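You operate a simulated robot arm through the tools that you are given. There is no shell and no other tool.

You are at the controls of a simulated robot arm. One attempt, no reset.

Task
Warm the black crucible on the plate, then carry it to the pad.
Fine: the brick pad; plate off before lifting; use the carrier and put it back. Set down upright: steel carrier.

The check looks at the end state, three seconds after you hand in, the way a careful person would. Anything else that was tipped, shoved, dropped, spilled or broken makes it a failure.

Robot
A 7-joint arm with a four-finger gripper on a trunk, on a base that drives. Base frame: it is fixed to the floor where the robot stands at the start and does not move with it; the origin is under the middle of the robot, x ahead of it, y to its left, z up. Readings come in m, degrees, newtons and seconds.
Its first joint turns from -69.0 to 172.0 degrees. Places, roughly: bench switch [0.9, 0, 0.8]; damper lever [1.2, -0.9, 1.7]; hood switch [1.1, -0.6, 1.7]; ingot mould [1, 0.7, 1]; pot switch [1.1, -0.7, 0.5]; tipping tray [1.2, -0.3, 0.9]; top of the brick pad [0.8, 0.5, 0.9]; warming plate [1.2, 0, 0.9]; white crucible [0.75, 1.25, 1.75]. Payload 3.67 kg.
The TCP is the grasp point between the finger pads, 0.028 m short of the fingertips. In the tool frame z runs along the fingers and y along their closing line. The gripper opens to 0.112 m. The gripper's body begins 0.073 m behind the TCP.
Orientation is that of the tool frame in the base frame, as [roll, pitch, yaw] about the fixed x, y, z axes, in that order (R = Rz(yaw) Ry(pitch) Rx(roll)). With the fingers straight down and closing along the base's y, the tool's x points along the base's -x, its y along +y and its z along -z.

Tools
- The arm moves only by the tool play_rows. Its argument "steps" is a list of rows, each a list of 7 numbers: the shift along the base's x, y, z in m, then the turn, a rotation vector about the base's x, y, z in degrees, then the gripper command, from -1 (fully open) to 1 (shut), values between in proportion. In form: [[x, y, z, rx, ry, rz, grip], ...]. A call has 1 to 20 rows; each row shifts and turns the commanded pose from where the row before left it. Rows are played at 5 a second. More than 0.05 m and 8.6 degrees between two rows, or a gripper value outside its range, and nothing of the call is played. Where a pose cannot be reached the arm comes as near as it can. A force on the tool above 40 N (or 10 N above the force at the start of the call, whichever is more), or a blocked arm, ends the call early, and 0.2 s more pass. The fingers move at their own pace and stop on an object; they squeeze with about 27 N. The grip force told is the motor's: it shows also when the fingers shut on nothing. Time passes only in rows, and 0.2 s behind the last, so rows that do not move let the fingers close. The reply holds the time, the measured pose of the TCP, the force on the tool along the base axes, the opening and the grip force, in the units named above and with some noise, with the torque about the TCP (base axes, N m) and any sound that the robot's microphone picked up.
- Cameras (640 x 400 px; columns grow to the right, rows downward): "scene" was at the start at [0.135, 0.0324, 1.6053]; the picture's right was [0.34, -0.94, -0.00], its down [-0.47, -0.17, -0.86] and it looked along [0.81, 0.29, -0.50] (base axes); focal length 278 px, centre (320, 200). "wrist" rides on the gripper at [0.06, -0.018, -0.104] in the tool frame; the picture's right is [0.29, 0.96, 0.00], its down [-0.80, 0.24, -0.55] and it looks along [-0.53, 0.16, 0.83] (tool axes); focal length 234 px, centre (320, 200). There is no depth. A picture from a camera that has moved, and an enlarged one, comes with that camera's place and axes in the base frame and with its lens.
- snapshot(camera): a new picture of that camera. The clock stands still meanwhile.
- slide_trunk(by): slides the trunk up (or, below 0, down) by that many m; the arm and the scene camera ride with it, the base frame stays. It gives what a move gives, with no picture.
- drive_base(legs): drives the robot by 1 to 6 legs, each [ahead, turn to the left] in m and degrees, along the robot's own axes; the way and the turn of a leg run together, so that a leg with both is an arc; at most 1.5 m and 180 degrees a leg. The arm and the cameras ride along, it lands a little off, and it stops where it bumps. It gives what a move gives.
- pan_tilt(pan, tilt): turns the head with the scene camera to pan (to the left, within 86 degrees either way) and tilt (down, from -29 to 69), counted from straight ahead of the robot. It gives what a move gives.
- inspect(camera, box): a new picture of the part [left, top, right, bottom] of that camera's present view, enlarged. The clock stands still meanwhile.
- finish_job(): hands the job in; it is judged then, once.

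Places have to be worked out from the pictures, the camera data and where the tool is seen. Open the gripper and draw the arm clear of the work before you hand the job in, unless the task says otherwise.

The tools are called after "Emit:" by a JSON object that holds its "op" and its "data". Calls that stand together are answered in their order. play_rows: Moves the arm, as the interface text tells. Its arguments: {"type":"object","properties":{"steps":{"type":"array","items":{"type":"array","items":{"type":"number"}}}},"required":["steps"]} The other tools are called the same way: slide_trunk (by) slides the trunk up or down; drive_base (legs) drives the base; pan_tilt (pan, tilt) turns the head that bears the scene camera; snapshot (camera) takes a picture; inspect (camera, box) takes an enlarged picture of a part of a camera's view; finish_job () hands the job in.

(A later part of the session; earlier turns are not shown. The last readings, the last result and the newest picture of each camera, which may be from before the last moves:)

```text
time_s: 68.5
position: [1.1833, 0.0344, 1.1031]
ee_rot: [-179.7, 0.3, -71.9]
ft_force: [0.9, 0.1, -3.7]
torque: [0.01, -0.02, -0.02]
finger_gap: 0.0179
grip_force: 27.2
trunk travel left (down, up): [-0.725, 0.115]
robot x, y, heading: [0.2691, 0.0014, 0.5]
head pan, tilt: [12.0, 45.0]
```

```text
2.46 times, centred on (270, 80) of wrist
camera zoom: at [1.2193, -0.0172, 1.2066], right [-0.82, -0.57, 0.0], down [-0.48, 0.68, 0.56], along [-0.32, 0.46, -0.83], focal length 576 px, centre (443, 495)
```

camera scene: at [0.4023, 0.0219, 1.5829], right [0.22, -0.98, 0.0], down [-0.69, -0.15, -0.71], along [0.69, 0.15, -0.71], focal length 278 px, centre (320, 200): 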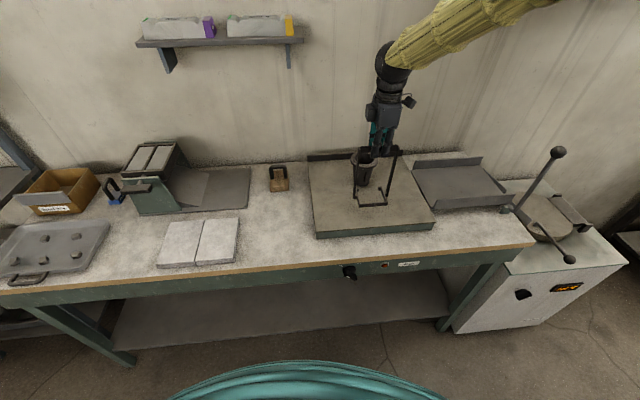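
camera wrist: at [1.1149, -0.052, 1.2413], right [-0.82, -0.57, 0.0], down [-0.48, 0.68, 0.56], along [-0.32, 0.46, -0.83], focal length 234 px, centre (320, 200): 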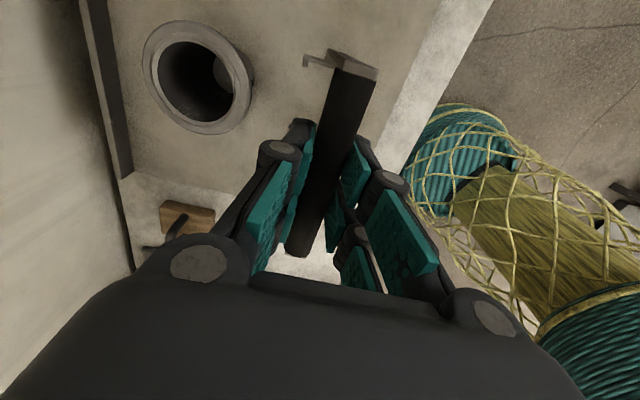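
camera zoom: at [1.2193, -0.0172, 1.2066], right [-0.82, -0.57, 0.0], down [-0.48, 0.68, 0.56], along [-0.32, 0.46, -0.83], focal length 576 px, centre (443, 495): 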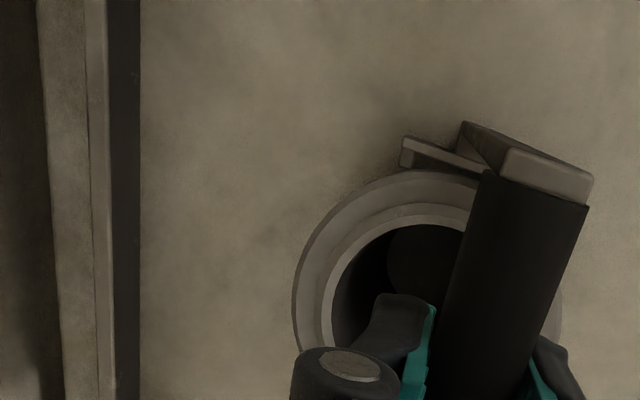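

The crucible stands inside the fork with the rim between the legs. I nudge 1 mm left for margin and raise the carrier 6 cm, still below the rim.

Emit:
{"op": "play_rows", "data": {"steps": [[-0.0003, 0.001, 0.005, 0, 0, 0, 1], [0, 0, 0.01, 0, 0, 0, 1], [0, 0, 0.01, 0, 0, 0, 1], [0, 0, 0.01, 0, 0, 0, 1], [0, 0, 0.01, 0, 0, 0, 1], [0, 0, 0.01, 0, 0, 0, 1], [0, 0, 0, 0, 0, 0, 1]]}}

Emit:
{"op": "inspect", "data": {"camera": "scene", "box": [340, 130, 400, 190]}}

```text
time_s: 70.1
position: [1.1831, 0.0361, 1.1594]
ee_rot: [-179.9, 0.3, -71.9]
ft_force: [0.7, -0.1, -3.5]
torque: [0.0, -0.01, -0.02]
finger_gap: 0.0181
grip_force: 26.5
trunk travel left (down, up): [-0.725, 0.115]
robot x, y, heading: [0.275, -0.0027, 0.8]
head pan, tilt: [12.0, 45.0]
```

```text
6.67 times, centred on (370, 160) of scene
camera zoom: at [0.4034, 0.0209, 1.5828], right [0.22, -0.98, 0.0], down [-0.69, -0.15, -0.71], along [0.69, 0.15, -0.71], focal length 1853 px, centre (-13, 467)
```

zoom: 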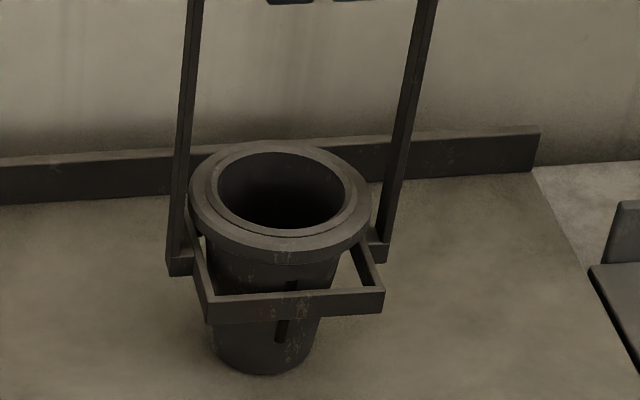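

The fork is up around the body, not yet touching. I continue in small steps until the weight comes on.

Emit:
{"op": "play_rows", "data": {"steps": [[0, 0, 0.005, 0, 0, 0, 1], [0, 0, 0.005, 0, 0, 0, 1], [0, 0, 0, 0, 0, 0, 1]]}}

Emit:
{"op": "play_rows", "data": {"steps": [[0, 0, 0.004, 0, 0, 0, 1], [0, 0, 0, 0, 0, 0, 1]]}}

Emit:
{"op": "play_rows", "data": {"steps": [[0, 0, 0.004, 0, 0, 0, 1], [0, 0, 0, 0, 0, 0, 1]]}}

Emit:
{"op": "inspect", "data": {"camera": "scene", "box": [340, 130, 400, 190]}}

```text
time_s: 70.9
position: [1.1836, 0.0358, 1.1686]
ee_rot: [-179.9, 0.3, -71.8]
ft_force: [0.6, -0.2, -4.9]
torque: [0.01, 0.02, 0.01]
finger_gap: 0.0178
grip_force: 26.4
trunk travel left (down, up): [-0.725, 0.115]
robot x, y, heading: [0.2724, 0.0001, 0.2]
head pan, tilt: [12.0, 45.0]
```

```text
time_s: 71.5
position: [1.1834, 0.035, 1.1719]
ee_rot: [-180.0, 0.4, -71.8]
ft_force: [0.8, -0.4, -4.2]
torque: [-0.01, 0.0, 0.02]
finger_gap: 0.0179
grip_force: 26.7
trunk travel left (down, up): [-0.725, 0.115]
robot x, y, heading: [0.2748, 0.002, 0.5]
head pan, tilt: [12.0, 45.0]
```

```text
time_s: 72.1
position: [1.1835, 0.0358, 1.1756]
ee_rot: [-179.9, 0.3, -71.8]
ft_force: [0.1, -0.1, -7.3]
torque: [0.03, 0.0, 0.02]
finger_gap: 0.0178
grip_force: 26.5
trunk travel left (down, up): [-0.725, 0.115]
robot x, y, heading: [0.2736, 0.0017, 0.4]
head pan, tilt: [12.0, 45.0]
```

```text
6.67 times, centred on (370, 160) of scene
camera zoom: at [0.4034, 0.0209, 1.5828], right [0.22, -0.98, 0.0], down [-0.69, -0.15, -0.71], along [0.69, 0.15, -0.71], focal length 1853 px, centre (-13, 467)
```

zoom: 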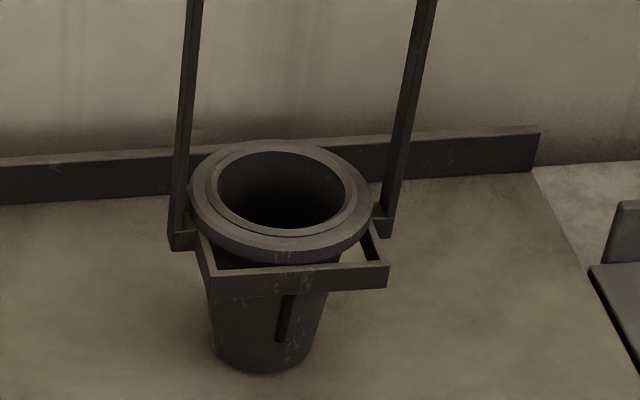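

The force starts to rise (contact with the rim). I keep lifting gently and watch the weight.

Emit:
{"op": "play_rows", "data": {"steps": [[0, 0, 0.003, 0, 0, 0, 1], [0, 0, 0.003, 0, 0, 0, 1], [0, 0, 0, 0, 0, 0, 1]]}}

Emit:
{"op": "inspect", "data": {"camera": "scene", "box": [340, 130, 400, 190]}}

```text
time_s: 72.9
position: [1.1817, 0.0359, 1.1818]
ee_rot: [-179.9, 0.3, -71.9]
ft_force: [-0.9, 0.2, -6.6]
torque: [-0.02, 0.04, 0.01]
finger_gap: 0.0181
grip_force: 27.1
trunk travel left (down, up): [-0.725, 0.115]
robot x, y, heading: [0.2743, 0.0027, 0.7]
head pan, tilt: [12.0, 45.0]
```

```text
6.67 times, centred on (370, 160) of scene
camera zoom: at [0.4035, 0.0209, 1.5828], right [0.22, -0.98, 0.0], down [-0.69, -0.15, -0.71], along [0.69, 0.15, -0.71], focal length 1853 px, centre (-13, 467)
```

zoom: 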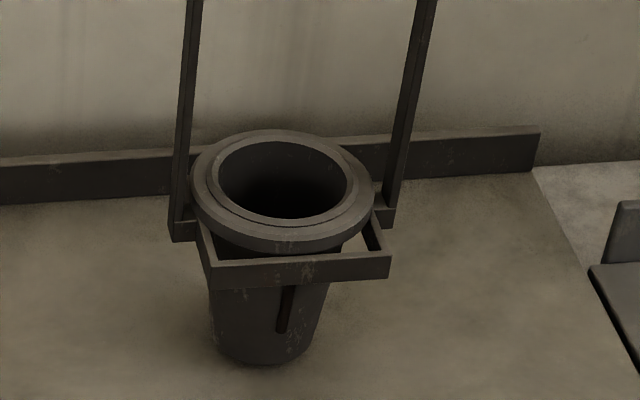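

The crucible is off the plate and level (about 7 N total). I raise it 10 cm smoothly.

Emit:
{"op": "play_rows", "data": {"steps": [[0, 0, 0.006, 0, 0, 0, 1], [0, 0, 0.01, 0, 0, 0, 1], [0, 0, 0.01, 0, 0, 0, 1], [0, 0, 0.012, 0, 0, 0, 1], [0, 0, 0.012, 0, 0, 0, 1], [0, 0, 0.012, 0, 0, 0, 1], [0, 0, 0.012, 0, 0, 0, 1], [0, 0, 0.01, 0, 0, 0, 1], [0, 0, 0.01, 0, 0, 0, 1], [0, 0, 0.006, 0, 0, 0, 1], [0, 0, 0, 0, 0, 0, 1]]}}

Emit:
{"op": "snapshot", "data": {"camera": "scene"}}

Emit:
{"op": "inspect", "data": {"camera": "scene", "box": [330, 90, 420, 180]}}

```text
time_s: 75.3
position: [1.1837, 0.036, 1.2828]
ee_rot: [-179.8, 0.3, -71.7]
ft_force: [0.6, 0.6, -7.6]
torque: [0.06, 0.0, 0.04]
finger_gap: 0.0177
grip_force: 26.8
trunk travel left (down, up): [-0.725, 0.115]
robot x, y, heading: [0.2742, 0.0018, 0.7]
head pan, tilt: [12.0, 45.0]
```

```text
taken
camera scene: at [0.4034, 0.0209, 1.5828], right [0.22, -0.98, 0.0], down [-0.69, -0.15, -0.71], along [0.69, 0.15, -0.71], focal length 278 px, centre (320, 200)
```

scene: 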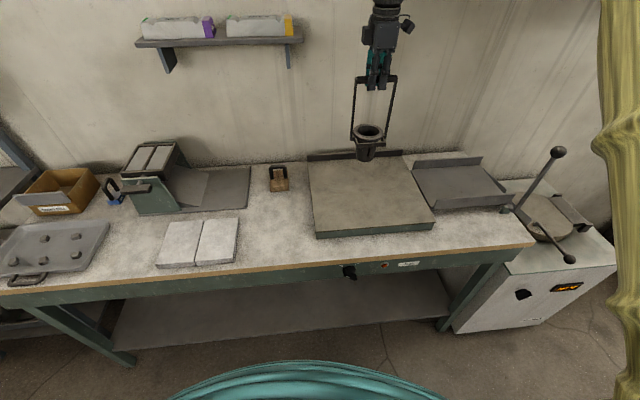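

```text
4.44 times, centred on (375, 135) of scene
camera zoom: at [0.4034, 0.0209, 1.5828], right [0.22, -0.98, 0.0], down [-0.69, -0.15, -0.71], along [0.69, 0.15, -0.71], focal length 1235 px, centre (76, 489)
```

zoom: 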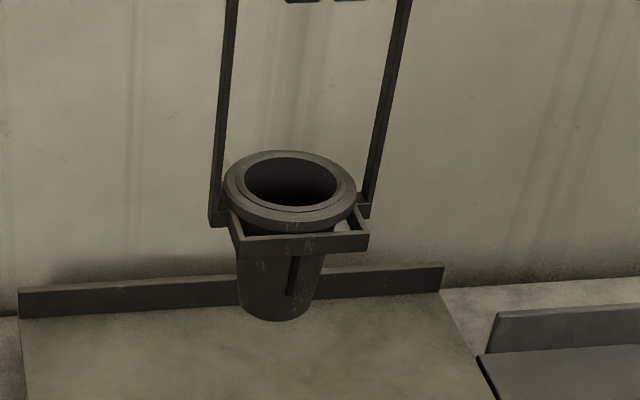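

It hangs securely. I carry it along a straight line to above the pad centre at about (0.832, 0.492), at this height.

Emit:
{"op": "play_rows", "data": {"steps": [[-0.006, 0.008, 0, 0, 0, 0, 1], [-0.012, 0.0156, 0, 0, 0, 0, 1], [-0.0175, 0.0228, 0, 0, 0, 0, 1], [-0.0175, 0.0228, 0, 0, 0, 0, 1], [-0.0175, 0.0228, 0, 0, 0, 0, 1], [-0.0175, 0.0228, 0, 0, 0, 0, 1], [-0.0175, 0.0228, 0, 0, 0, 0, 1], [-0.0175, 0.0228, 0, 0, 0, 0, 1], [-0.0175, 0.0228, 0, 0, 0, 0, 1], [-0.0175, 0.0228, 0, 0, 0, 0, 1], [-0.012, 0.0156, 0, 0, 0, 0, 1], [-0.006, 0.008, 0, 0, 0, 0, 1], [0, 0, 0, 0, 0, 0, 1]]}}

Emit:
{"op": "snapshot", "data": {"camera": "scene"}}

```text
time_s: 78.1
position: [1.0066, 0.2662, 1.281]
ee_rot: [-179.9, 0.2, -71.8]
ft_force: [-0.2, -0.3, -6.7]
torque: [-0.03, -0.01, -0.03]
finger_gap: 0.0181
grip_force: 26.7
trunk travel left (down, up): [-0.725, 0.115]
robot x, y, heading: [0.2723, 0.0009, 0.4]
head pan, tilt: [12.0, 45.0]
```

```text
taken
camera scene: at [0.4033, 0.0211, 1.5828], right [0.22, -0.98, 0.0], down [-0.69, -0.15, -0.71], along [0.69, 0.15, -0.71], focal length 278 px, centre (320, 200)
```

scene: 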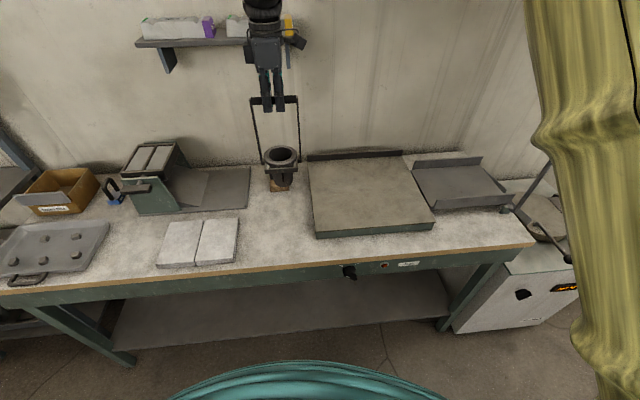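

Going well; I continue the second half to over the pad.

Emit:
{"op": "play_rows", "data": {"steps": [[-0.006, 0.008, 0, 0, 0, 0, 1], [-0.012, 0.0156, 0, 0, 0, 0, 1], [-0.0175, 0.0226, 0, 0, 0, 0, 1], [-0.0175, 0.0226, 0, 0, 0, 0, 1], [-0.0175, 0.0226, 0, 0, 0, 0, 1], [-0.0175, 0.0226, 0, 0, 0, 0, 1], [-0.0175, 0.0226, 0, 0, 0, 0, 1], [-0.0175, 0.0226, 0, 0, 0, 0, 1], [-0.0175, 0.0226, 0, 0, 0, 0, 1], [-0.0165, 0.0214, 0, 0, 0, 0, 1], [-0.012, 0.0156, 0, 0, 0, 0, 1], [-0.006, 0.008, 0, 0, 0, 0, 1], [0, 0, 0, 0, 0, 0, 1]]}}

Emit:
{"op": "snapshot", "data": {"camera": "scene"}}

Emit:
{"op": "snapshot", "data": {"camera": "wrist"}}

```text
time_s: 80.9
position: [0.839, 0.4887, 1.2893]
ee_rot: [-179.6, 0.6, -72.5]
ft_force: [-0.2, -0.7, -6.8]
torque: [0.02, 0.0, -0.01]
finger_gap: 0.018
grip_force: 26.7
trunk travel left (down, up): [-0.725, 0.115]
robot x, y, heading: [0.2747, -0.0, 0.5]
head pan, tilt: [12.0, 45.0]
```

```text
taken
camera scene: at [0.4018, 0.0204, 1.583], right [0.22, -0.98, 0.0], down [-0.69, -0.15, -0.71], along [0.69, 0.15, -0.71], focal length 278 px, centre (320, 200)
```

scene: 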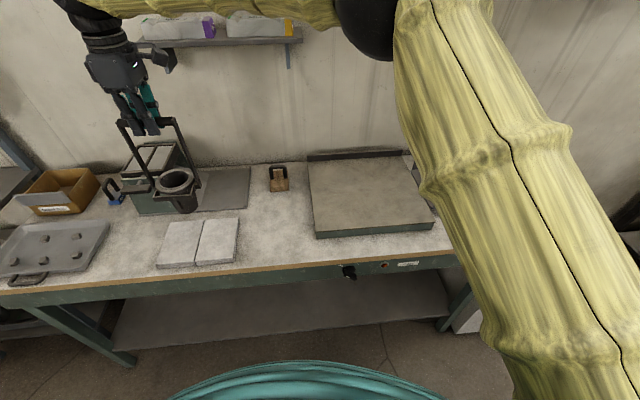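

```text
taken
camera wrist: at [0.8744, 0.4352, 1.3921], right [-0.83, -0.56, -0.01], down [-0.47, 0.68, 0.56], along [-0.31, 0.47, -0.83], focal length 234 px, centre (320, 200)
```

wrist: 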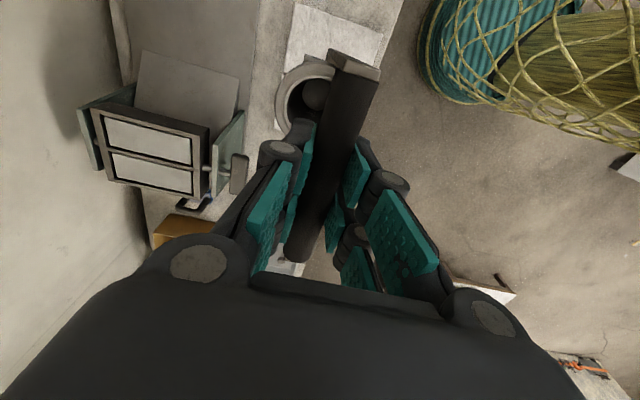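

I turn the head toward the pad to see the lowering clearly and let the arm settle.

Emit:
{"op": "pan_tilt", "data": {"pan": 38, "tilt": 42}}

Emit:
{"op": "play_rows", "data": {"steps": [[0, 0, 0, 0, 0, 0, 1]]}}

Emit:
{"op": "snapshot", "data": {"camera": "scene"}}

```text
time_s: 81.8
position: [0.8392, 0.4896, 1.2863]
ee_rot: [-179.8, 0.6, -72.3]
ft_force: [-0.7, -0.6, -6.7]
torque: [-0.01, -0.02, 0.0]
finger_gap: 0.0178
grip_force: 27.2
trunk travel left (down, up): [-0.725, 0.115]
robot x, y, heading: [0.2749, 0.0006, 0.5]
head pan, tilt: [38.0, 42.0]
```

```text
time_s: 82.2
position: [0.8375, 0.4899, 1.2865]
ee_rot: [-179.9, 0.6, -72.3]
ft_force: [0.0, 0.0, -6.8]
torque: [-0.04, -0.02, 0.0]
finger_gap: 0.0179
grip_force: 27.1
trunk travel left (down, up): [-0.725, 0.115]
robot x, y, heading: [0.2742, -0.0026, 0.4]
head pan, tilt: [38.0, 42.0]
```

```text
taken
camera scene: at [0.389, 0.0562, 1.5872], right [0.62, -0.78, 0.0], down [-0.52, -0.42, -0.74], along [0.58, 0.46, -0.67], focal length 278 px, centre (320, 200)
```

scene: 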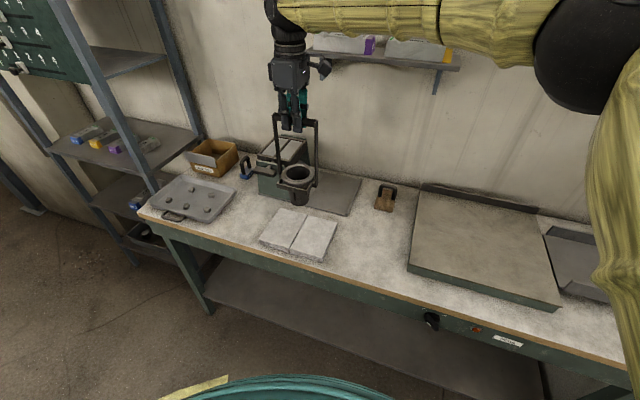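

I enlarge the pad and crucible to fix the target.

Emit:
{"op": "inspect", "data": {"camera": "scene", "box": [240, 110, 360, 280]}}

```text
2.35 times, centred on (300, 195) of scene
camera zoom: at [0.389, 0.0562, 1.5872], right [0.62, -0.78, 0.0], down [-0.52, -0.42, -0.74], along [0.58, 0.46, -0.67], focal length 654 px, centre (367, 212)
```

zoom: 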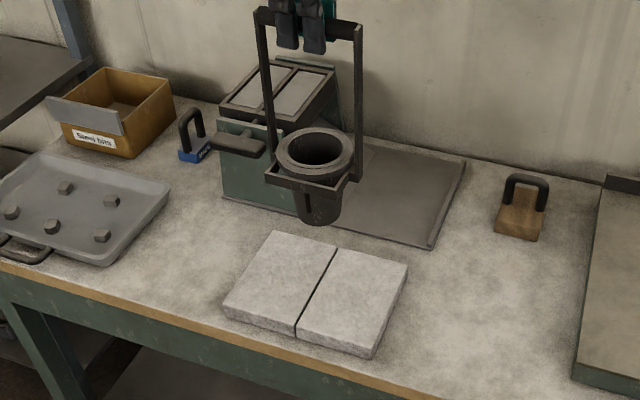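

Pad centre confirmed at (0.833, 0.495), top z≈0.89. I lower the crucible over it with a small lateral correction, stopping about 1 cm above contact.

Emit:
{"op": "play_rows", "data": {"steps": [[-0.002, 0.001, -0.006, 0, 0, 0, 1], [-0.002, 0.001, -0.012, 0, 0, 0, 1], [-0.002, 0.001, -0.014, 0, 0, 0, 1], [-0.001, 0.0005, -0.014, 0, 0, 0, 1], [0, 0, -0.014, 0, 0, 0, 1], [0, 0, -0.014, 0, 0, 0, 1], [0, 0, -0.014, 0, 0, 0, 1], [0, 0, -0.012, 0, 0, 0, 1], [0, 0, -0.012, 0, 0, 0, 1], [0, 0, -0.006, 0, 0, 0, 1], [0, 0, 0, 0, 0, 0, 1]]}}

Emit:
{"op": "inspect", "data": {"camera": "scene", "box": [240, 140, 360, 280]}}

```text
time_s: 84.6
position: [0.8254, 0.4958, 1.1624]
ee_rot: [-179.9, 0.4, -71.9]
ft_force: [0.3, 0.3, -6.7]
torque: [-0.01, 0.0, 0.0]
finger_gap: 0.0178
grip_force: 26.9
trunk travel left (down, up): [-0.725, 0.115]
robot x, y, heading: [0.2739, 0.0013, 0.4]
head pan, tilt: [38.0, 42.0]
```

```text
2.86 times, centred on (300, 210) of scene
camera zoom: at [0.389, 0.0562, 1.5872], right [0.62, -0.78, 0.0], down [-0.52, -0.42, -0.74], along [0.58, 0.46, -0.67], focal length 794 px, centre (377, 171)
```

zoom: 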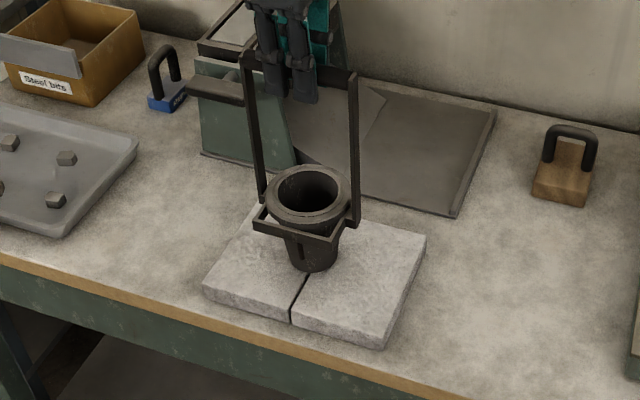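

Over the pad centre, not yet touching (6.7 N still hanging). I lower in 3 mm steps and watch the force.

Emit:
{"op": "play_rows", "data": {"steps": [[0, 0, -0.003, 0, 0, 0, 1], [0, 0, 0, 0, 0, 0, 1]]}}

Emit:
{"op": "play_rows", "data": {"steps": [[0, 0, -0.003, 0, 0, 0, 1], [0, 0, 0, 0, 0, 0, 1]]}}

Emit:
{"op": "play_rows", "data": {"steps": [[0, 0, -0.003, 0, 0, 0, 1], [0, 0, 0, 0, 0, 0, 1]]}}

Emit:
{"op": "inspect", "data": {"camera": "scene", "box": [270, 170, 340, 260]}}

```text
time_s: 85.2
position: [0.8241, 0.4967, 1.1618]
ee_rot: [-179.8, 0.2, -71.8]
ft_force: [-0.9, 0.1, -6.5]
torque: [-0.01, 0.0, 0.01]
finger_gap: 0.0177
grip_force: 26.8
trunk travel left (down, up): [-0.725, 0.115]
robot x, y, heading: [0.2724, 0.0074, 0.5]
head pan, tilt: [38.0, 42.0]
```

```text
time_s: 85.8
position: [0.8247, 0.4971, 1.159]
ee_rot: [-179.8, 0.3, -71.8]
ft_force: [-0.2, -0.1, -4.5]
torque: [0.04, -0.05, -0.02]
finger_gap: 0.0179
grip_force: 27.0
trunk travel left (down, up): [-0.725, 0.115]
robot x, y, heading: [0.2711, 0.0024, 0.4]
head pan, tilt: [38.0, 42.0]
```

```text
time_s: 86.4
position: [0.824, 0.4963, 1.1549]
ee_rot: [-179.8, 0.3, -71.7]
ft_force: [-0.1, -0.2, -3.1]
torque: [0.02, -0.01, 0.0]
finger_gap: 0.0178
grip_force: 26.9
trunk travel left (down, up): [-0.725, 0.115]
robot x, y, heading: [0.2716, 0.0048, 0.3]
head pan, tilt: [38.0, 42.0]
```

```text
4.44 times, centred on (305, 215) of scene
camera zoom: at [0.3887, 0.056, 1.5872], right [0.62, -0.78, 0.0], down [-0.52, -0.42, -0.74], along [0.58, 0.46, -0.67], focal length 1235 px, centre (387, 133)
```

zoom: 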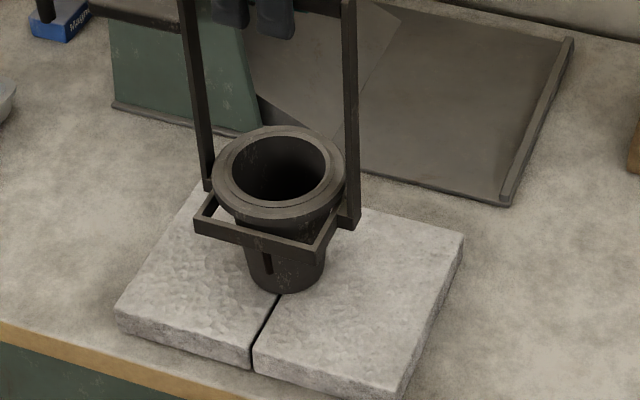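

The weight is off: the crucible stands upright on the pad. I lower the carrier on down around the body, stopping short of the bricks.

Emit:
{"op": "play_rows", "data": {"steps": [[0, 0, -0.01, 0, 0, 0, 1], [0, 0, -0.01, 0, 0, 0, 1], [0, 0, -0.01, 0, 0, 0, 1], [0, 0, -0.01, 0, 0, 0, 1], [0, 0, -0.01, 0, 0, 0, 1], [0, 0, -0.008, 0, 0, 0, 1], [0, 0, 0, 0, 0, 0, 1]]}}

Emit:
{"op": "inspect", "data": {"camera": "scene", "box": [270, 170, 340, 260]}}

```text
time_s: 88.0
position: [0.8247, 0.4965, 1.0988]
ee_rot: [-179.7, 0.4, -71.7]
ft_force: [0.1, -0.8, -3.4]
torque: [0.02, -0.01, 0.0]
finger_gap: 0.0176
grip_force: 26.5
trunk travel left (down, up): [-0.725, 0.115]
robot x, y, heading: [0.2721, 0.0013, 0.6]
head pan, tilt: [38.0, 42.0]
```

```text
4.44 times, centred on (305, 215) of scene
camera zoom: at [0.3886, 0.0559, 1.5872], right [0.62, -0.78, 0.0], down [-0.52, -0.42, -0.74], along [0.58, 0.46, -0.67], focal length 1235 px, centre (387, 133)
```

zoom: 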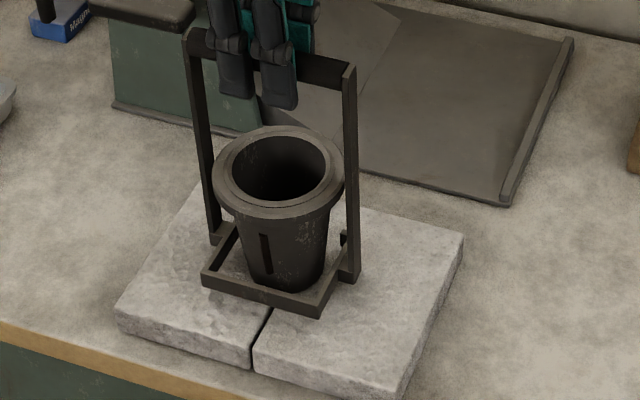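

No contact. I lower 1 cm more so the fork gap passes the narrow part of the body, then measure the alignment before withdrawing.

Emit:
{"op": "play_rows", "data": {"steps": [[0, 0, -0.005, 0, 0, 0, 1], [0, 0, -0.005, 0, 0, 0, 1], [0, 0, 0, 0, 0, 0, 1]]}}

Emit:
{"op": "inspect", "data": {"camera": "scene", "box": [280, 195, 330, 245]}}

Emit:
{"op": "snapshot", "data": {"camera": "wrist"}}

```text
time_s: 88.8
position: [0.8237, 0.4965, 1.0877]
ee_rot: [-179.8, 0.3, -71.8]
ft_force: [0.3, 0.4, -3.6]
torque: [0.01, -0.04, 0.0]
finger_gap: 0.0179
grip_force: 26.7
trunk travel left (down, up): [-0.725, 0.115]
robot x, y, heading: [0.2696, -0.0012, 0.5]
head pan, tilt: [38.0, 42.0]
```

```text
8.00 times, centred on (305, 220) of scene
camera zoom: at [0.3887, 0.056, 1.5872], right [0.62, -0.78, 0.0], down [-0.52, -0.42, -0.74], along [0.58, 0.46, -0.67], focal length 2224 px, centre (440, 40)
```

zoom: 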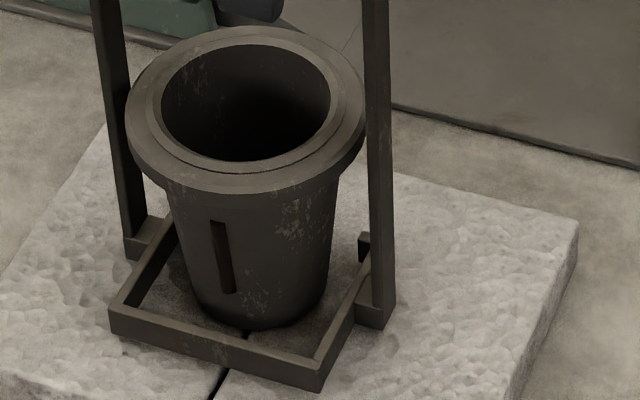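

```text
taken
camera wrist: at [0.8607, 0.4447, 1.1911], right [-0.82, -0.57, 0.0], down [-0.48, 0.68, 0.56], along [-0.32, 0.46, -0.83], focal length 234 px, centre (320, 200)
```

wrist: 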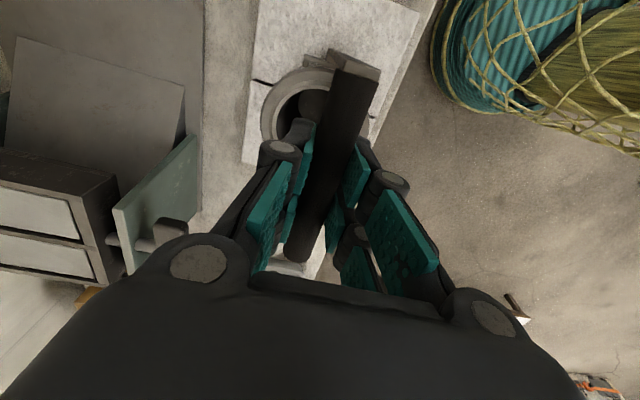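

By this view the crucible sits ~3 mm left of the fork's middle line. I shift the carrier 3 mm left to centre it and look again.

Emit:
{"op": "play_rows", "data": {"steps": [[-0.0009, 0.0029, 0, 0, 0, 0, 1], [0, 0, 0, 0, 0, 0, 1]]}}

Emit:
{"op": "inspect", "data": {"camera": "scene", "box": [280, 195, 330, 245]}}

Emit:
{"op": "inspect", "data": {"camera": "wrist", "box": [220, 20, 400, 150]}}

```text
time_s: 89.4
position: [0.8225, 0.5003, 1.0889]
ee_rot: [-179.7, 0.3, -71.8]
ft_force: [-0.5, 0.2, -3.9]
torque: [0.05, -0.04, 0.01]
finger_gap: 0.0175
grip_force: 27.0
trunk travel left (down, up): [-0.725, 0.115]
robot x, y, heading: [0.2754, 0.0004, 0.8]
head pan, tilt: [38.0, 42.0]
```

```text
8.00 times, centred on (305, 220) of scene
camera zoom: at [0.3885, 0.0558, 1.5873], right [0.62, -0.78, 0.0], down [-0.52, -0.42, -0.74], along [0.58, 0.46, -0.67], focal length 2224 px, centre (440, 40)
```

zoom: 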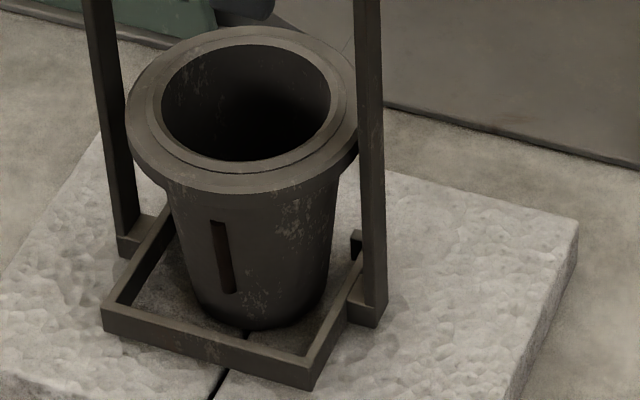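

```text
3.08 times, centred on (310, 85) of wrist
camera zoom: at [0.8592, 0.4476, 1.1914], right [-0.82, -0.57, 0.0], down [-0.48, 0.68, 0.56], along [-0.32, 0.46, -0.83], focal length 720 px, centre (351, 554)
```

zoom: 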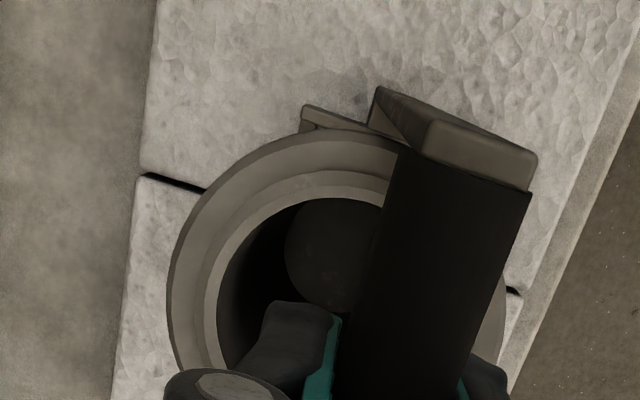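

Now centred to about 1 mm. I withdraw the carrier back along the bench normal, first 3 cm in small steps.

Emit:
{"op": "play_rows", "data": {"steps": [[-0.005, -0.0007, 0, 0, 0, 0, 1], [-0.0048, -0.0015, 0, 0, 0, 0, 1], [-0.0048, -0.0015, 0, 0, 0, 0, 1], [-0.0048, -0.0015, 0, 0, 0, 0, 1], [0, 0, 0, 0, 0, 0, 1]]}}

Emit:
{"op": "inspect", "data": {"camera": "scene", "box": [275, 195, 335, 255]}}

```text
time_s: 90.6
position: [0.8043, 0.4924, 1.0869]
ee_rot: [-179.9, 0.3, -71.8]
ft_force: [-0.4, -1.0, -4.6]
torque: [0.03, -0.03, 0.0]
finger_gap: 0.0177
grip_force: 27.0
trunk travel left (down, up): [-0.725, 0.115]
robot x, y, heading: [0.276, 0.0026, 0.5]
head pan, tilt: [38.0, 42.0]
```

```text
6.67 times, centred on (305, 225) of scene
camera zoom: at [0.389, 0.056, 1.5872], right [0.62, -0.78, 0.0], down [-0.52, -0.42, -0.74], along [0.58, 0.46, -0.67], focal length 1853 px, centre (420, 33)
```

zoom: 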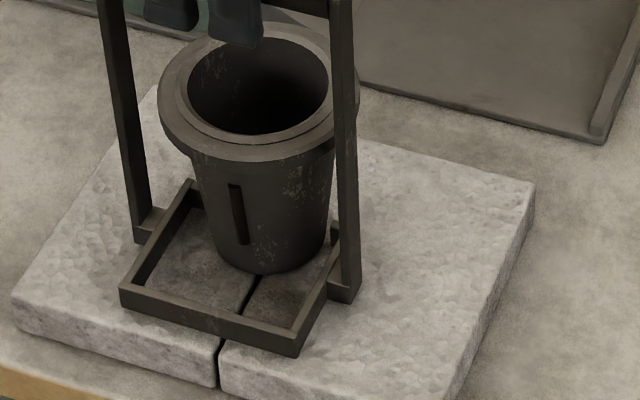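

No contact, the crucible stands still. I continue withdrawing 2 cm with a slight left bias.

Emit:
{"op": "play_rows", "data": {"steps": [[-0.005, -0.0008, 0, 0, 0, 0, 1], [-0.0048, -0.0015, 0, 0, 0, 0, 1], [-0.0048, -0.0015, 0, 0, 0, 0, 1], [-0.0048, -0.0015, 0, 0, 0, 0, 1], [0, 0, 0, 0, 0, 0, 1]]}}

Emit:
{"op": "inspect", "data": {"camera": "scene", "box": [270, 195, 335, 260]}}

```text
time_s: 91.8
position: [0.7855, 0.4881, 1.0869]
ee_rot: [-179.9, 0.3, -71.9]
ft_force: [0.1, -0.1, -3.7]
torque: [0.0, 0.01, -0.02]
finger_gap: 0.0174
grip_force: 27.5
trunk travel left (down, up): [-0.725, 0.115]
robot x, y, heading: [0.2701, -0.0033, 0.5]
head pan, tilt: [38.0, 42.0]
```

```text
6.15 times, centred on (302, 228) of scene
camera zoom: at [0.389, 0.056, 1.5872], right [0.62, -0.78, 0.0], down [-0.52, -0.42, -0.74], along [0.58, 0.46, -0.67], focal length 1710 px, centre (428, 31)
```

zoom: 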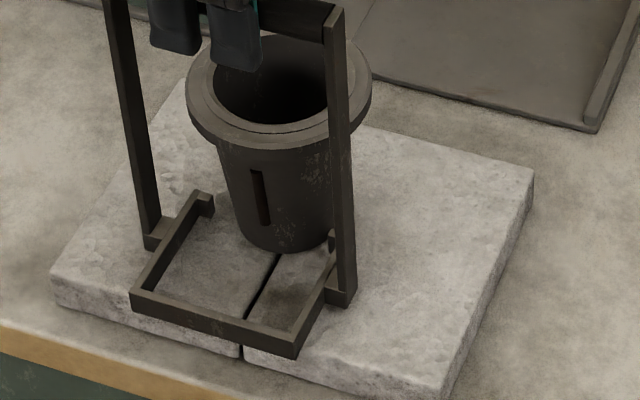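

The tips are past the body. I withdraw another 7 cm to be fully clear.

Emit:
{"op": "play_rows", "data": {"steps": [[-0.0095, -0.0031, 0, 0, 0, 0, 1], [-0.0095, -0.0031, 0, 0, 0, 0, 1], [-0.0095, -0.0031, 0, 0, 0, 0, 1], [-0.0095, -0.0031, 0, 0, 0, 0, 1], [-0.0095, -0.0031, 0, 0, 0, 0, 1], [-0.0095, -0.0031, 0, 0, 0, 0, 1], [-0.0095, -0.0031, 0, 0, 0, 0, 1], [0, 0, 0, 0, 0, 0, 1]]}}

Emit:
{"op": "snapshot", "data": {"camera": "scene"}}

Emit:
{"op": "inspect", "data": {"camera": "scene", "box": [250, 180, 350, 280]}}

```text
time_s: 93.6
position: [0.7178, 0.4673, 1.087]
ee_rot: [-179.9, 0.2, -71.8]
ft_force: [0.4, -0.5, -3.2]
torque: [0.03, 0.0, 0.01]
finger_gap: 0.0178
grip_force: 26.6
trunk travel left (down, up): [-0.725, 0.115]
robot x, y, heading: [0.273, 0.0016, 0.3]
head pan, tilt: [38.0, 42.0]
```

```text
taken
camera scene: at [0.389, 0.056, 1.5872], right [0.62, -0.78, 0.0], down [-0.52, -0.42, -0.74], along [0.58, 0.46, -0.67], focal length 278 px, centre (320, 200)
```

scene: 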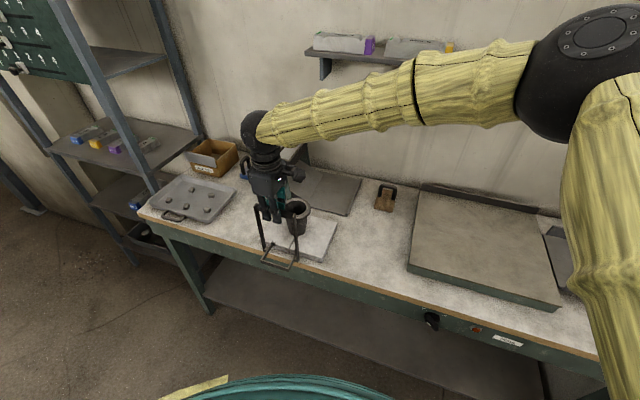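

```text
4.00 times, centred on (300, 230) of scene
camera zoom: at [0.389, 0.056, 1.5872], right [0.62, -0.78, 0.0], down [-0.52, -0.42, -0.74], along [0.58, 0.46, -0.67], focal length 1112 px, centre (400, 80)
```

zoom: 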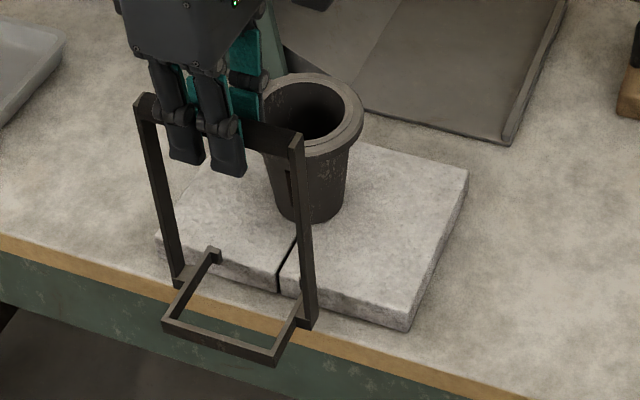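

Crucible upright on the pad and the fork is clear. I raise the carrier and move it back over its home spot at (0.918, 0.267).

Emit:
{"op": "play_rows", "data": {"steps": [[0, 0, 0.02, 0, 0, 0, 1], [0, 0, 0.02, 0, 0, 0, 1], [0, 0, 0.02, 0, 0, 0, 1], [0, 0, 0.02, 0, 0, 0, 1], [0, 0, 0.02, 0, 0, 0, 1], [0.01, -0.012, 0, 0, 0, 0, 1], [0.02, -0.02, 0, 0, 0, 0, 1], [0.02, -0.02, 0, 0, 0, 0, 1], [0.02, -0.02, 0, 0, 0, 0, 1], [0.02, -0.02, 0, 0, 0, 0, 1], [0.02, -0.02, 0, 0, 0, 0, 1], [0.02, -0.02, 0, 0, 0, 0, 1], [0.02, -0.02, 0, 0, 0, 0, 1], [0.02, -0.02, 0, 0, 0, 0, 1], [0.02, -0.02, 0, 0, 0, 0, 1], [0.01, -0.009, 0, 0, 0, 0, 1], [0, 0, 0, 0, 0, 0, 1]]}}

Emit:
{"op": "pan_tilt", "data": {"pan": 12, "tilt": 45}}

Emit:
{"op": "snapshot", "data": {"camera": "scene"}}

```text
time_s: 97.2
position: [0.9193, 0.2656, 1.187]
ee_rot: [-179.9, 0.2, -71.7]
ft_force: [-0.5, 0.2, -3.8]
torque: [0.0, 0.02, 0.03]
finger_gap: 0.0178
grip_force: 27.2
trunk travel left (down, up): [-0.725, 0.115]
robot x, y, heading: [0.2702, -0.0037, 0.5]
head pan, tilt: [38.0, 42.0]
```

```text
time_s: 98.1
position: [0.919, 0.2657, 1.1891]
ee_rot: [-179.8, 0.2, -71.9]
ft_force: [-0.3, 0.1, -3.6]
torque: [-0.03, -0.02, 0.0]
finger_gap: 0.0178
grip_force: 26.8
trunk travel left (down, up): [-0.725, 0.115]
robot x, y, heading: [0.2722, 0.0007, 0.3]
head pan, tilt: [12.0, 45.0]
```

```text
taken
camera scene: at [0.4028, 0.0213, 1.5829], right [0.22, -0.98, 0.0], down [-0.69, -0.15, -0.71], along [0.69, 0.15, -0.71], focal length 278 px, centre (320, 200)
```

scene: 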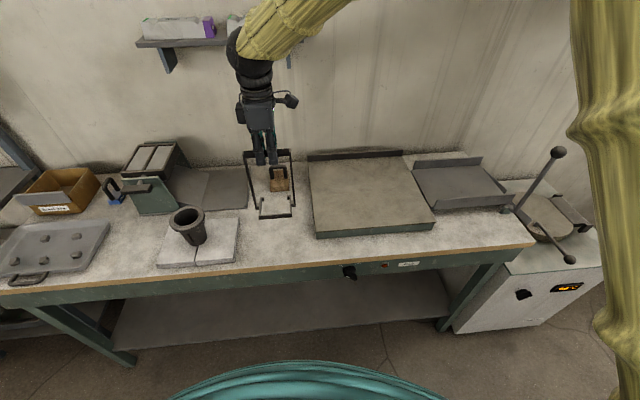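

The carrier is over its home spot. I lower it to just above the bench.

Emit:
{"op": "play_rows", "data": {"steps": [[-0.0005, 0.0005, -0.015, 0, 0, 0, 1], [-0.0005, 0.0005, -0.02, 0, 0, 0, 1], [0, 0, -0.02, 0, 0, 0, 1], [0, 0, -0.02, 0, 0, 0, 1], [0, 0, -0.02, 0, 0, 0, 1], [0, 0, -0.015, 0, 0, 0, 1], [0, 0, -0.01, 0, 0, 0, 1], [0, 0, 0, 0, 0, 0, 1]]}}

Emit:
{"op": "inspect", "data": {"camera": "scene", "box": [240, 160, 310, 250]}}

```text
time_s: 99.9
position: [0.9189, 0.2669, 1.0681]
ee_rot: [-179.9, 0.3, -71.8]
ft_force: [-0.7, 0.0, -3.4]
torque: [0.04, 0.03, 0.01]
finger_gap: 0.0176
grip_force: 26.8
trunk travel left (down, up): [-0.725, 0.115]
robot x, y, heading: [0.2748, -0.0007, 0.6]
head pan, tilt: [12.0, 45.0]
```

```text
4.44 times, centred on (275, 205) of scene
camera zoom: at [0.4025, 0.021, 1.5829], right [0.22, -0.98, 0.0], down [-0.69, -0.15, -0.71], along [0.69, 0.15, -0.71], focal length 1235 px, centre (520, 178)
```

zoom: 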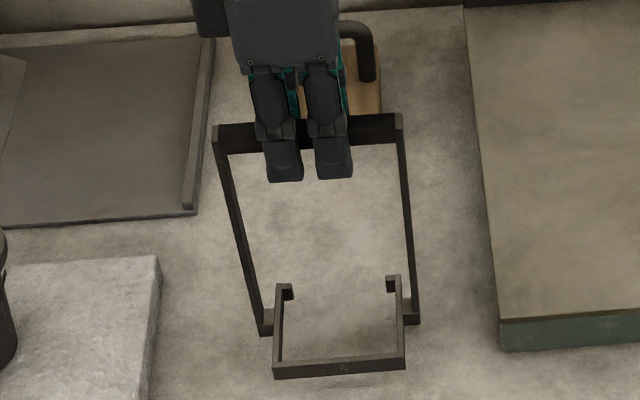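

About 8 mm above the bench. I lower in 3 mm steps until the bench takes the weight.

Emit:
{"op": "play_rows", "data": {"steps": [[0, 0, -0.003, 0, 0, 0, 1], [0, 0, -0.002, 0, 0, 0, 1], [0, 0, 0, 0, 0, 0, 1]]}}

Emit:
{"op": "play_rows", "data": {"steps": [[0, 0, -0.002, 0, 0, 0, 1], [0, 0, 0, 0, 0, 0, 1]]}}

Emit:
{"op": "play_rows", "data": {"steps": [[0, 0, -0.002, 0, 0, 0, 1], [0, 0, 0, 0, 0, 0, 1]]}}

```text
time_s: 100.7
position: [0.9182, 0.2674, 1.0628]
ee_rot: [-179.8, 0.2, -71.8]
ft_force: [-0.5, 0.8, -3.5]
torque: [0.02, 0.02, -0.02]
finger_gap: 0.018
grip_force: 27.3
trunk travel left (down, up): [-0.725, 0.115]
robot x, y, heading: [0.2747, 0.0003, 0.4]
head pan, tilt: [12.0, 45.0]
```

```text
time_s: 101.3
position: [0.9182, 0.2668, 1.0614]
ee_rot: [-179.8, 0.4, -71.8]
ft_force: [1.4, 0.3, -3.4]
torque: [-0.01, -0.02, 0.0]
finger_gap: 0.0179
grip_force: 27.2
trunk travel left (down, up): [-0.725, 0.115]
robot x, y, heading: [0.2697, 0.0027, 0.4]
head pan, tilt: [12.0, 45.0]
```

```text
time_s: 101.9
position: [0.9177, 0.267, 1.0573]
ee_rot: [-179.8, 0.2, -71.8]
ft_force: [-0.3, -1.1, -3.1]
torque: [0.0, 0.02, -0.01]
finger_gap: 0.0178
grip_force: 27.2
trunk travel left (down, up): [-0.725, 0.115]
robot x, y, heading: [0.2707, 0.0022, 0.8]
head pan, tilt: [12.0, 45.0]
```

Still hanging; the contact should be very near. I go on in 1–2 mm steps.

Emit:
{"op": "play_rows", "data": {"steps": [[0, 0, -0.0015, 0, 0, 0, 1], [0, 0, 0, 0, 0, 0, 1]]}}

Emit:
{"op": "play_rows", "data": {"steps": [[0, 0, -0.0015, 0, 0, 0, 1], [0, 0, 0, 0, 0, 0, 1]]}}

Emit:
{"op": "inspect", "data": {"camera": "scene", "box": [250, 205, 305, 250]}}

```text
time_s: 102.5
position: [0.9183, 0.2667, 1.0573]
ee_rot: [-179.9, 0.2, -71.8]
ft_force: [0.5, 0.8, -4.1]
torque: [0.02, 0.02, -0.02]
finger_gap: 0.0179
grip_force: 27.1
trunk travel left (down, up): [-0.725, 0.115]
robot x, y, heading: [0.2741, 0.0001, 0.5]
head pan, tilt: [12.0, 45.0]
```

```text
time_s: 103.1
position: [0.9172, 0.2661, 1.056]
ee_rot: [-179.8, 0.3, -71.8]
ft_force: [0.1, -0.1, -4.7]
torque: [0.01, 0.0, -0.02]
finger_gap: 0.0178
grip_force: 27.2
trunk travel left (down, up): [-0.725, 0.115]
robot x, y, heading: [0.271, -0.0013, 0.6]
head pan, tilt: [12.0, 45.0]
```

```text
8.89 times, centred on (278, 228) of scene
camera zoom: at [0.4028, 0.0212, 1.5829], right [0.22, -0.98, 0.0], down [-0.69, -0.15, -0.71], along [0.69, 0.15, -0.71], focal length 2471 px, centre (698, -44)
```

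zoom: 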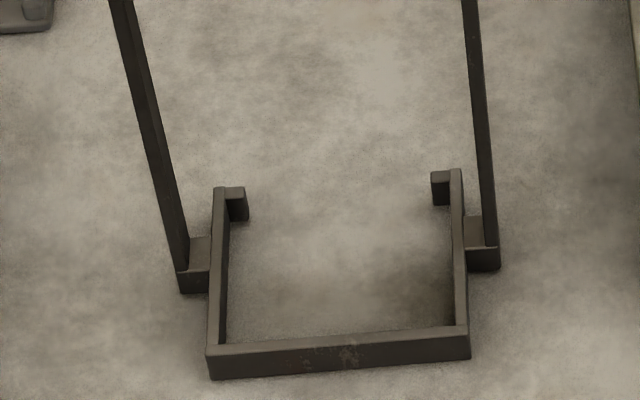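

Not quite touching yet (the bar may have crept up a little in the fingers). I continue in 1.5 mm steps.

Emit:
{"op": "play_rows", "data": {"steps": [[0, 0, -0.0015, 0, 0, 0, 1], [0, 0, 0, 0, 0, 0, 1]]}}

Emit:
{"op": "play_rows", "data": {"steps": [[0, 0, -0.0015, 0, 0, 0, 1], [0, 0, 0, 0, 0, 0, 1]]}}

Emit:
{"op": "play_rows", "data": {"steps": [[0, 0, -0.0015, 0, 0, 0, 1], [0, 0, 0, 0, 0, 0, 1]]}}

```text
time_s: 103.7
position: [0.9172, 0.2669, 1.0548]
ee_rot: [-179.7, 0.2, -71.8]
ft_force: [2.4, -1.1, 6.1]
torque: [0.01, -0.06, 0.0]
finger_gap: 0.0174
grip_force: 27.1
trunk travel left (down, up): [-0.725, 0.115]
robot x, y, heading: [0.2732, -0.003, 0.3]
head pan, tilt: [12.0, 45.0]
```

```text
time_s: 104.3
position: [0.9177, 0.2674, 1.0534]
ee_rot: [-179.7, 0.3, -71.8]
ft_force: [4.6, 0.7, 21.2]
torque: [0.01, -0.01, 0.04]
finger_gap: 0.018
grip_force: 26.5
trunk travel left (down, up): [-0.725, 0.115]
robot x, y, heading: [0.2728, 0.0018, 0.6]
head pan, tilt: [12.0, 45.0]
```

```text
time_s: 104.9
position: [0.9172, 0.265, 1.0523]
ee_rot: [-179.7, 0.4, -71.8]
ft_force: [4.5, 2.1, 19.3]
torque: [0.03, -0.04, -0.02]
finger_gap: 0.0179
grip_force: 27.1
trunk travel left (down, up): [-0.725, 0.115]
robot x, y, heading: [0.272, -0.002, 0.3]
head pan, tilt: [12.0, 45.0]
```

It is on the bench, pressed by ~20 N. I ease up 2.5 mm to relieve the load, then open the fingers slowly.

Emit:
{"op": "play_rows", "data": {"steps": [[0, 0, 0.0025, 0, 0, 0, 1], [0, 0, 0, 0, 0, 0, 1]]}}

Emit:
{"op": "play_rows", "data": {"steps": [[0, 0, 0, 0, 0, 0, 0.6], [0, 0, 0, 0, 0, 0, 0.3], [0, 0, 0, 0, 0, 0, 0], [0, 0, 0, 0, 0, 0, -0.3], [0, 0, 0, 0, 0, 0, -0.3]]}}

Emit:
{"op": "inspect", "data": {"camera": "scene", "box": [230, 150, 320, 250]}}

Emit:
{"op": "snapshot", "data": {"camera": "wrist"}}

```text
time_s: 105.5
position: [0.916, 0.2665, 1.0522]
ee_rot: [-179.9, 0.3, -71.7]
ft_force: [0.3, 1.7, 0.7]
torque: [0.44, 0.24, -0.08]
finger_gap: 0.0179
grip_force: 26.7
trunk travel left (down, up): [-0.725, 0.115]
robot x, y, heading: [0.2684, 0.0012, 0.5]
head pan, tilt: [12.0, 45.0]
```

```text
time_s: 106.7
position: [0.9165, 0.2664, 1.0529]
ee_rot: [-179.8, 0.3, -71.9]
ft_force: [-0.6, 0.4, 0.1]
torque: [-0.03, 0.01, -0.04]
finger_gap: 0.0729
grip_force: 0.0
trunk travel left (down, up): [-0.725, 0.115]
robot x, y, heading: [0.2746, 0.0017, 0.6]
head pan, tilt: [12.0, 45.0]
```

```text
4.00 times, centred on (275, 200) of scene
camera zoom: at [0.4025, 0.0211, 1.5829], right [0.22, -0.98, 0.0], down [-0.69, -0.15, -0.71], along [0.69, 0.15, -0.71], focal length 1112 px, centre (500, 200)
```

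zoom: 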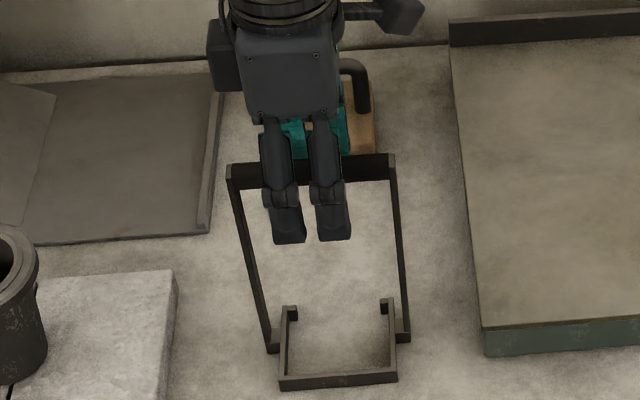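

```text
taken
camera wrist: at [0.9531, 0.2144, 1.1572], right [-0.82, -0.57, 0.0], down [-0.48, 0.68, 0.56], along [-0.32, 0.46, -0.83], focal length 234 px, centre (320, 200)
```

wrist: 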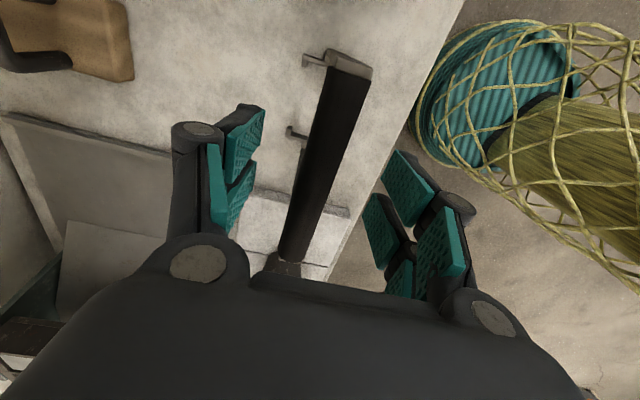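

The carrier stands upright and free between the open fingers. I raise the gripper straight up.

Emit:
{"op": "play_rows", "data": {"steps": [[0, 0, 0.015, 0, 0, 0, -0.3], [0, 0, 0.02, 0, 0, 0, -0.3], [0, 0, 0.03, 0, 0, 0, -0.3], [0, 0, 0.04, 0, 0, 0, -0.3], [0, 0, 0.04, 0, 0, 0, -0.3], [0, 0, 0.04, 0, 0, 0, -0.3], [0, 0, 0.04, 0, 0, 0, -0.3], [0, 0, 0.03, 0, 0, 0, -0.3]]}}

Emit:
{"op": "snapshot", "data": {"camera": "scene"}}

Emit:
{"op": "inspect", "data": {"camera": "scene", "box": [140, 160, 320, 280]}}

Emit:
{"op": "inspect", "data": {"camera": "scene", "box": [330, 250, 420, 300]}}

```text
time_s: 108.5
position: [0.9152, 0.2651, 1.3098]
ee_rot: [-179.7, 0.3, -71.8]
ft_force: [-0.2, 0.6, 0.3]
torque: [0.0, -0.01, -0.01]
finger_gap: 0.073
grip_force: 0.1
trunk travel left (down, up): [-0.725, 0.115]
robot x, y, heading: [0.2749, -0.0002, 0.5]
head pan, tilt: [12.0, 45.0]
```

```text
taken
camera scene: at [0.4018, 0.0208, 1.5829], right [0.22, -0.98, 0.0], down [-0.69, -0.15, -0.71], along [0.69, 0.15, -0.71], focal length 278 px, centre (320, 200)
```

scene: 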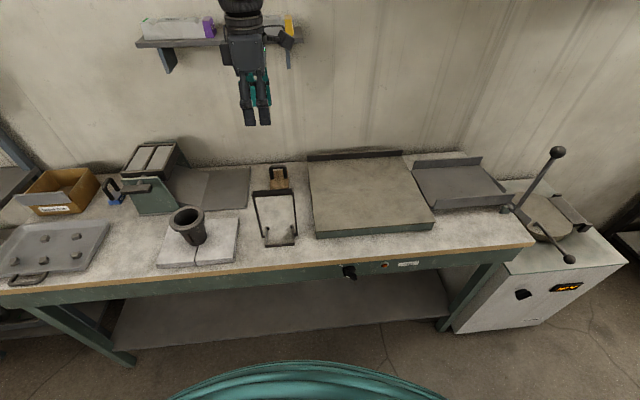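

```text
3.33 times, centred on (230, 220) of scene
camera zoom: at [0.4018, 0.0208, 1.5829], right [0.22, -0.98, 0.0], down [-0.69, -0.15, -0.71], along [0.69, 0.15, -0.71], focal length 926 px, centre (620, 133)
```

zoom: 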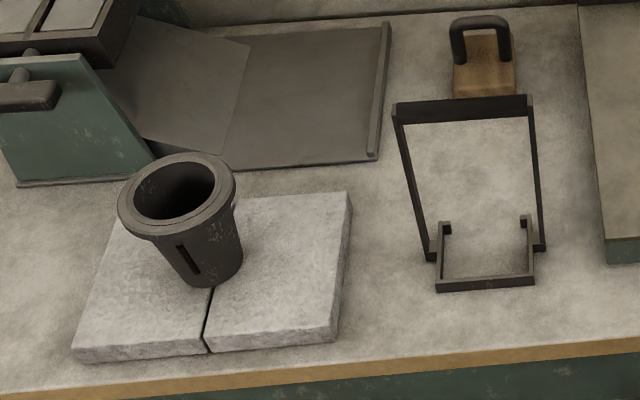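

```text
7.11 times, centred on (375, 275) of scene
camera zoom: at [0.4018, 0.0208, 1.5829], right [0.22, -0.98, 0.0], down [-0.69, -0.15, -0.71], along [0.69, 0.15, -0.71], focal length 1977 px, centre (-71, -333)
```

zoom: 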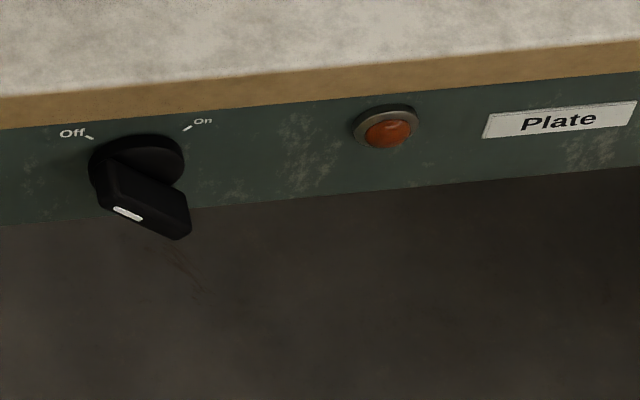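

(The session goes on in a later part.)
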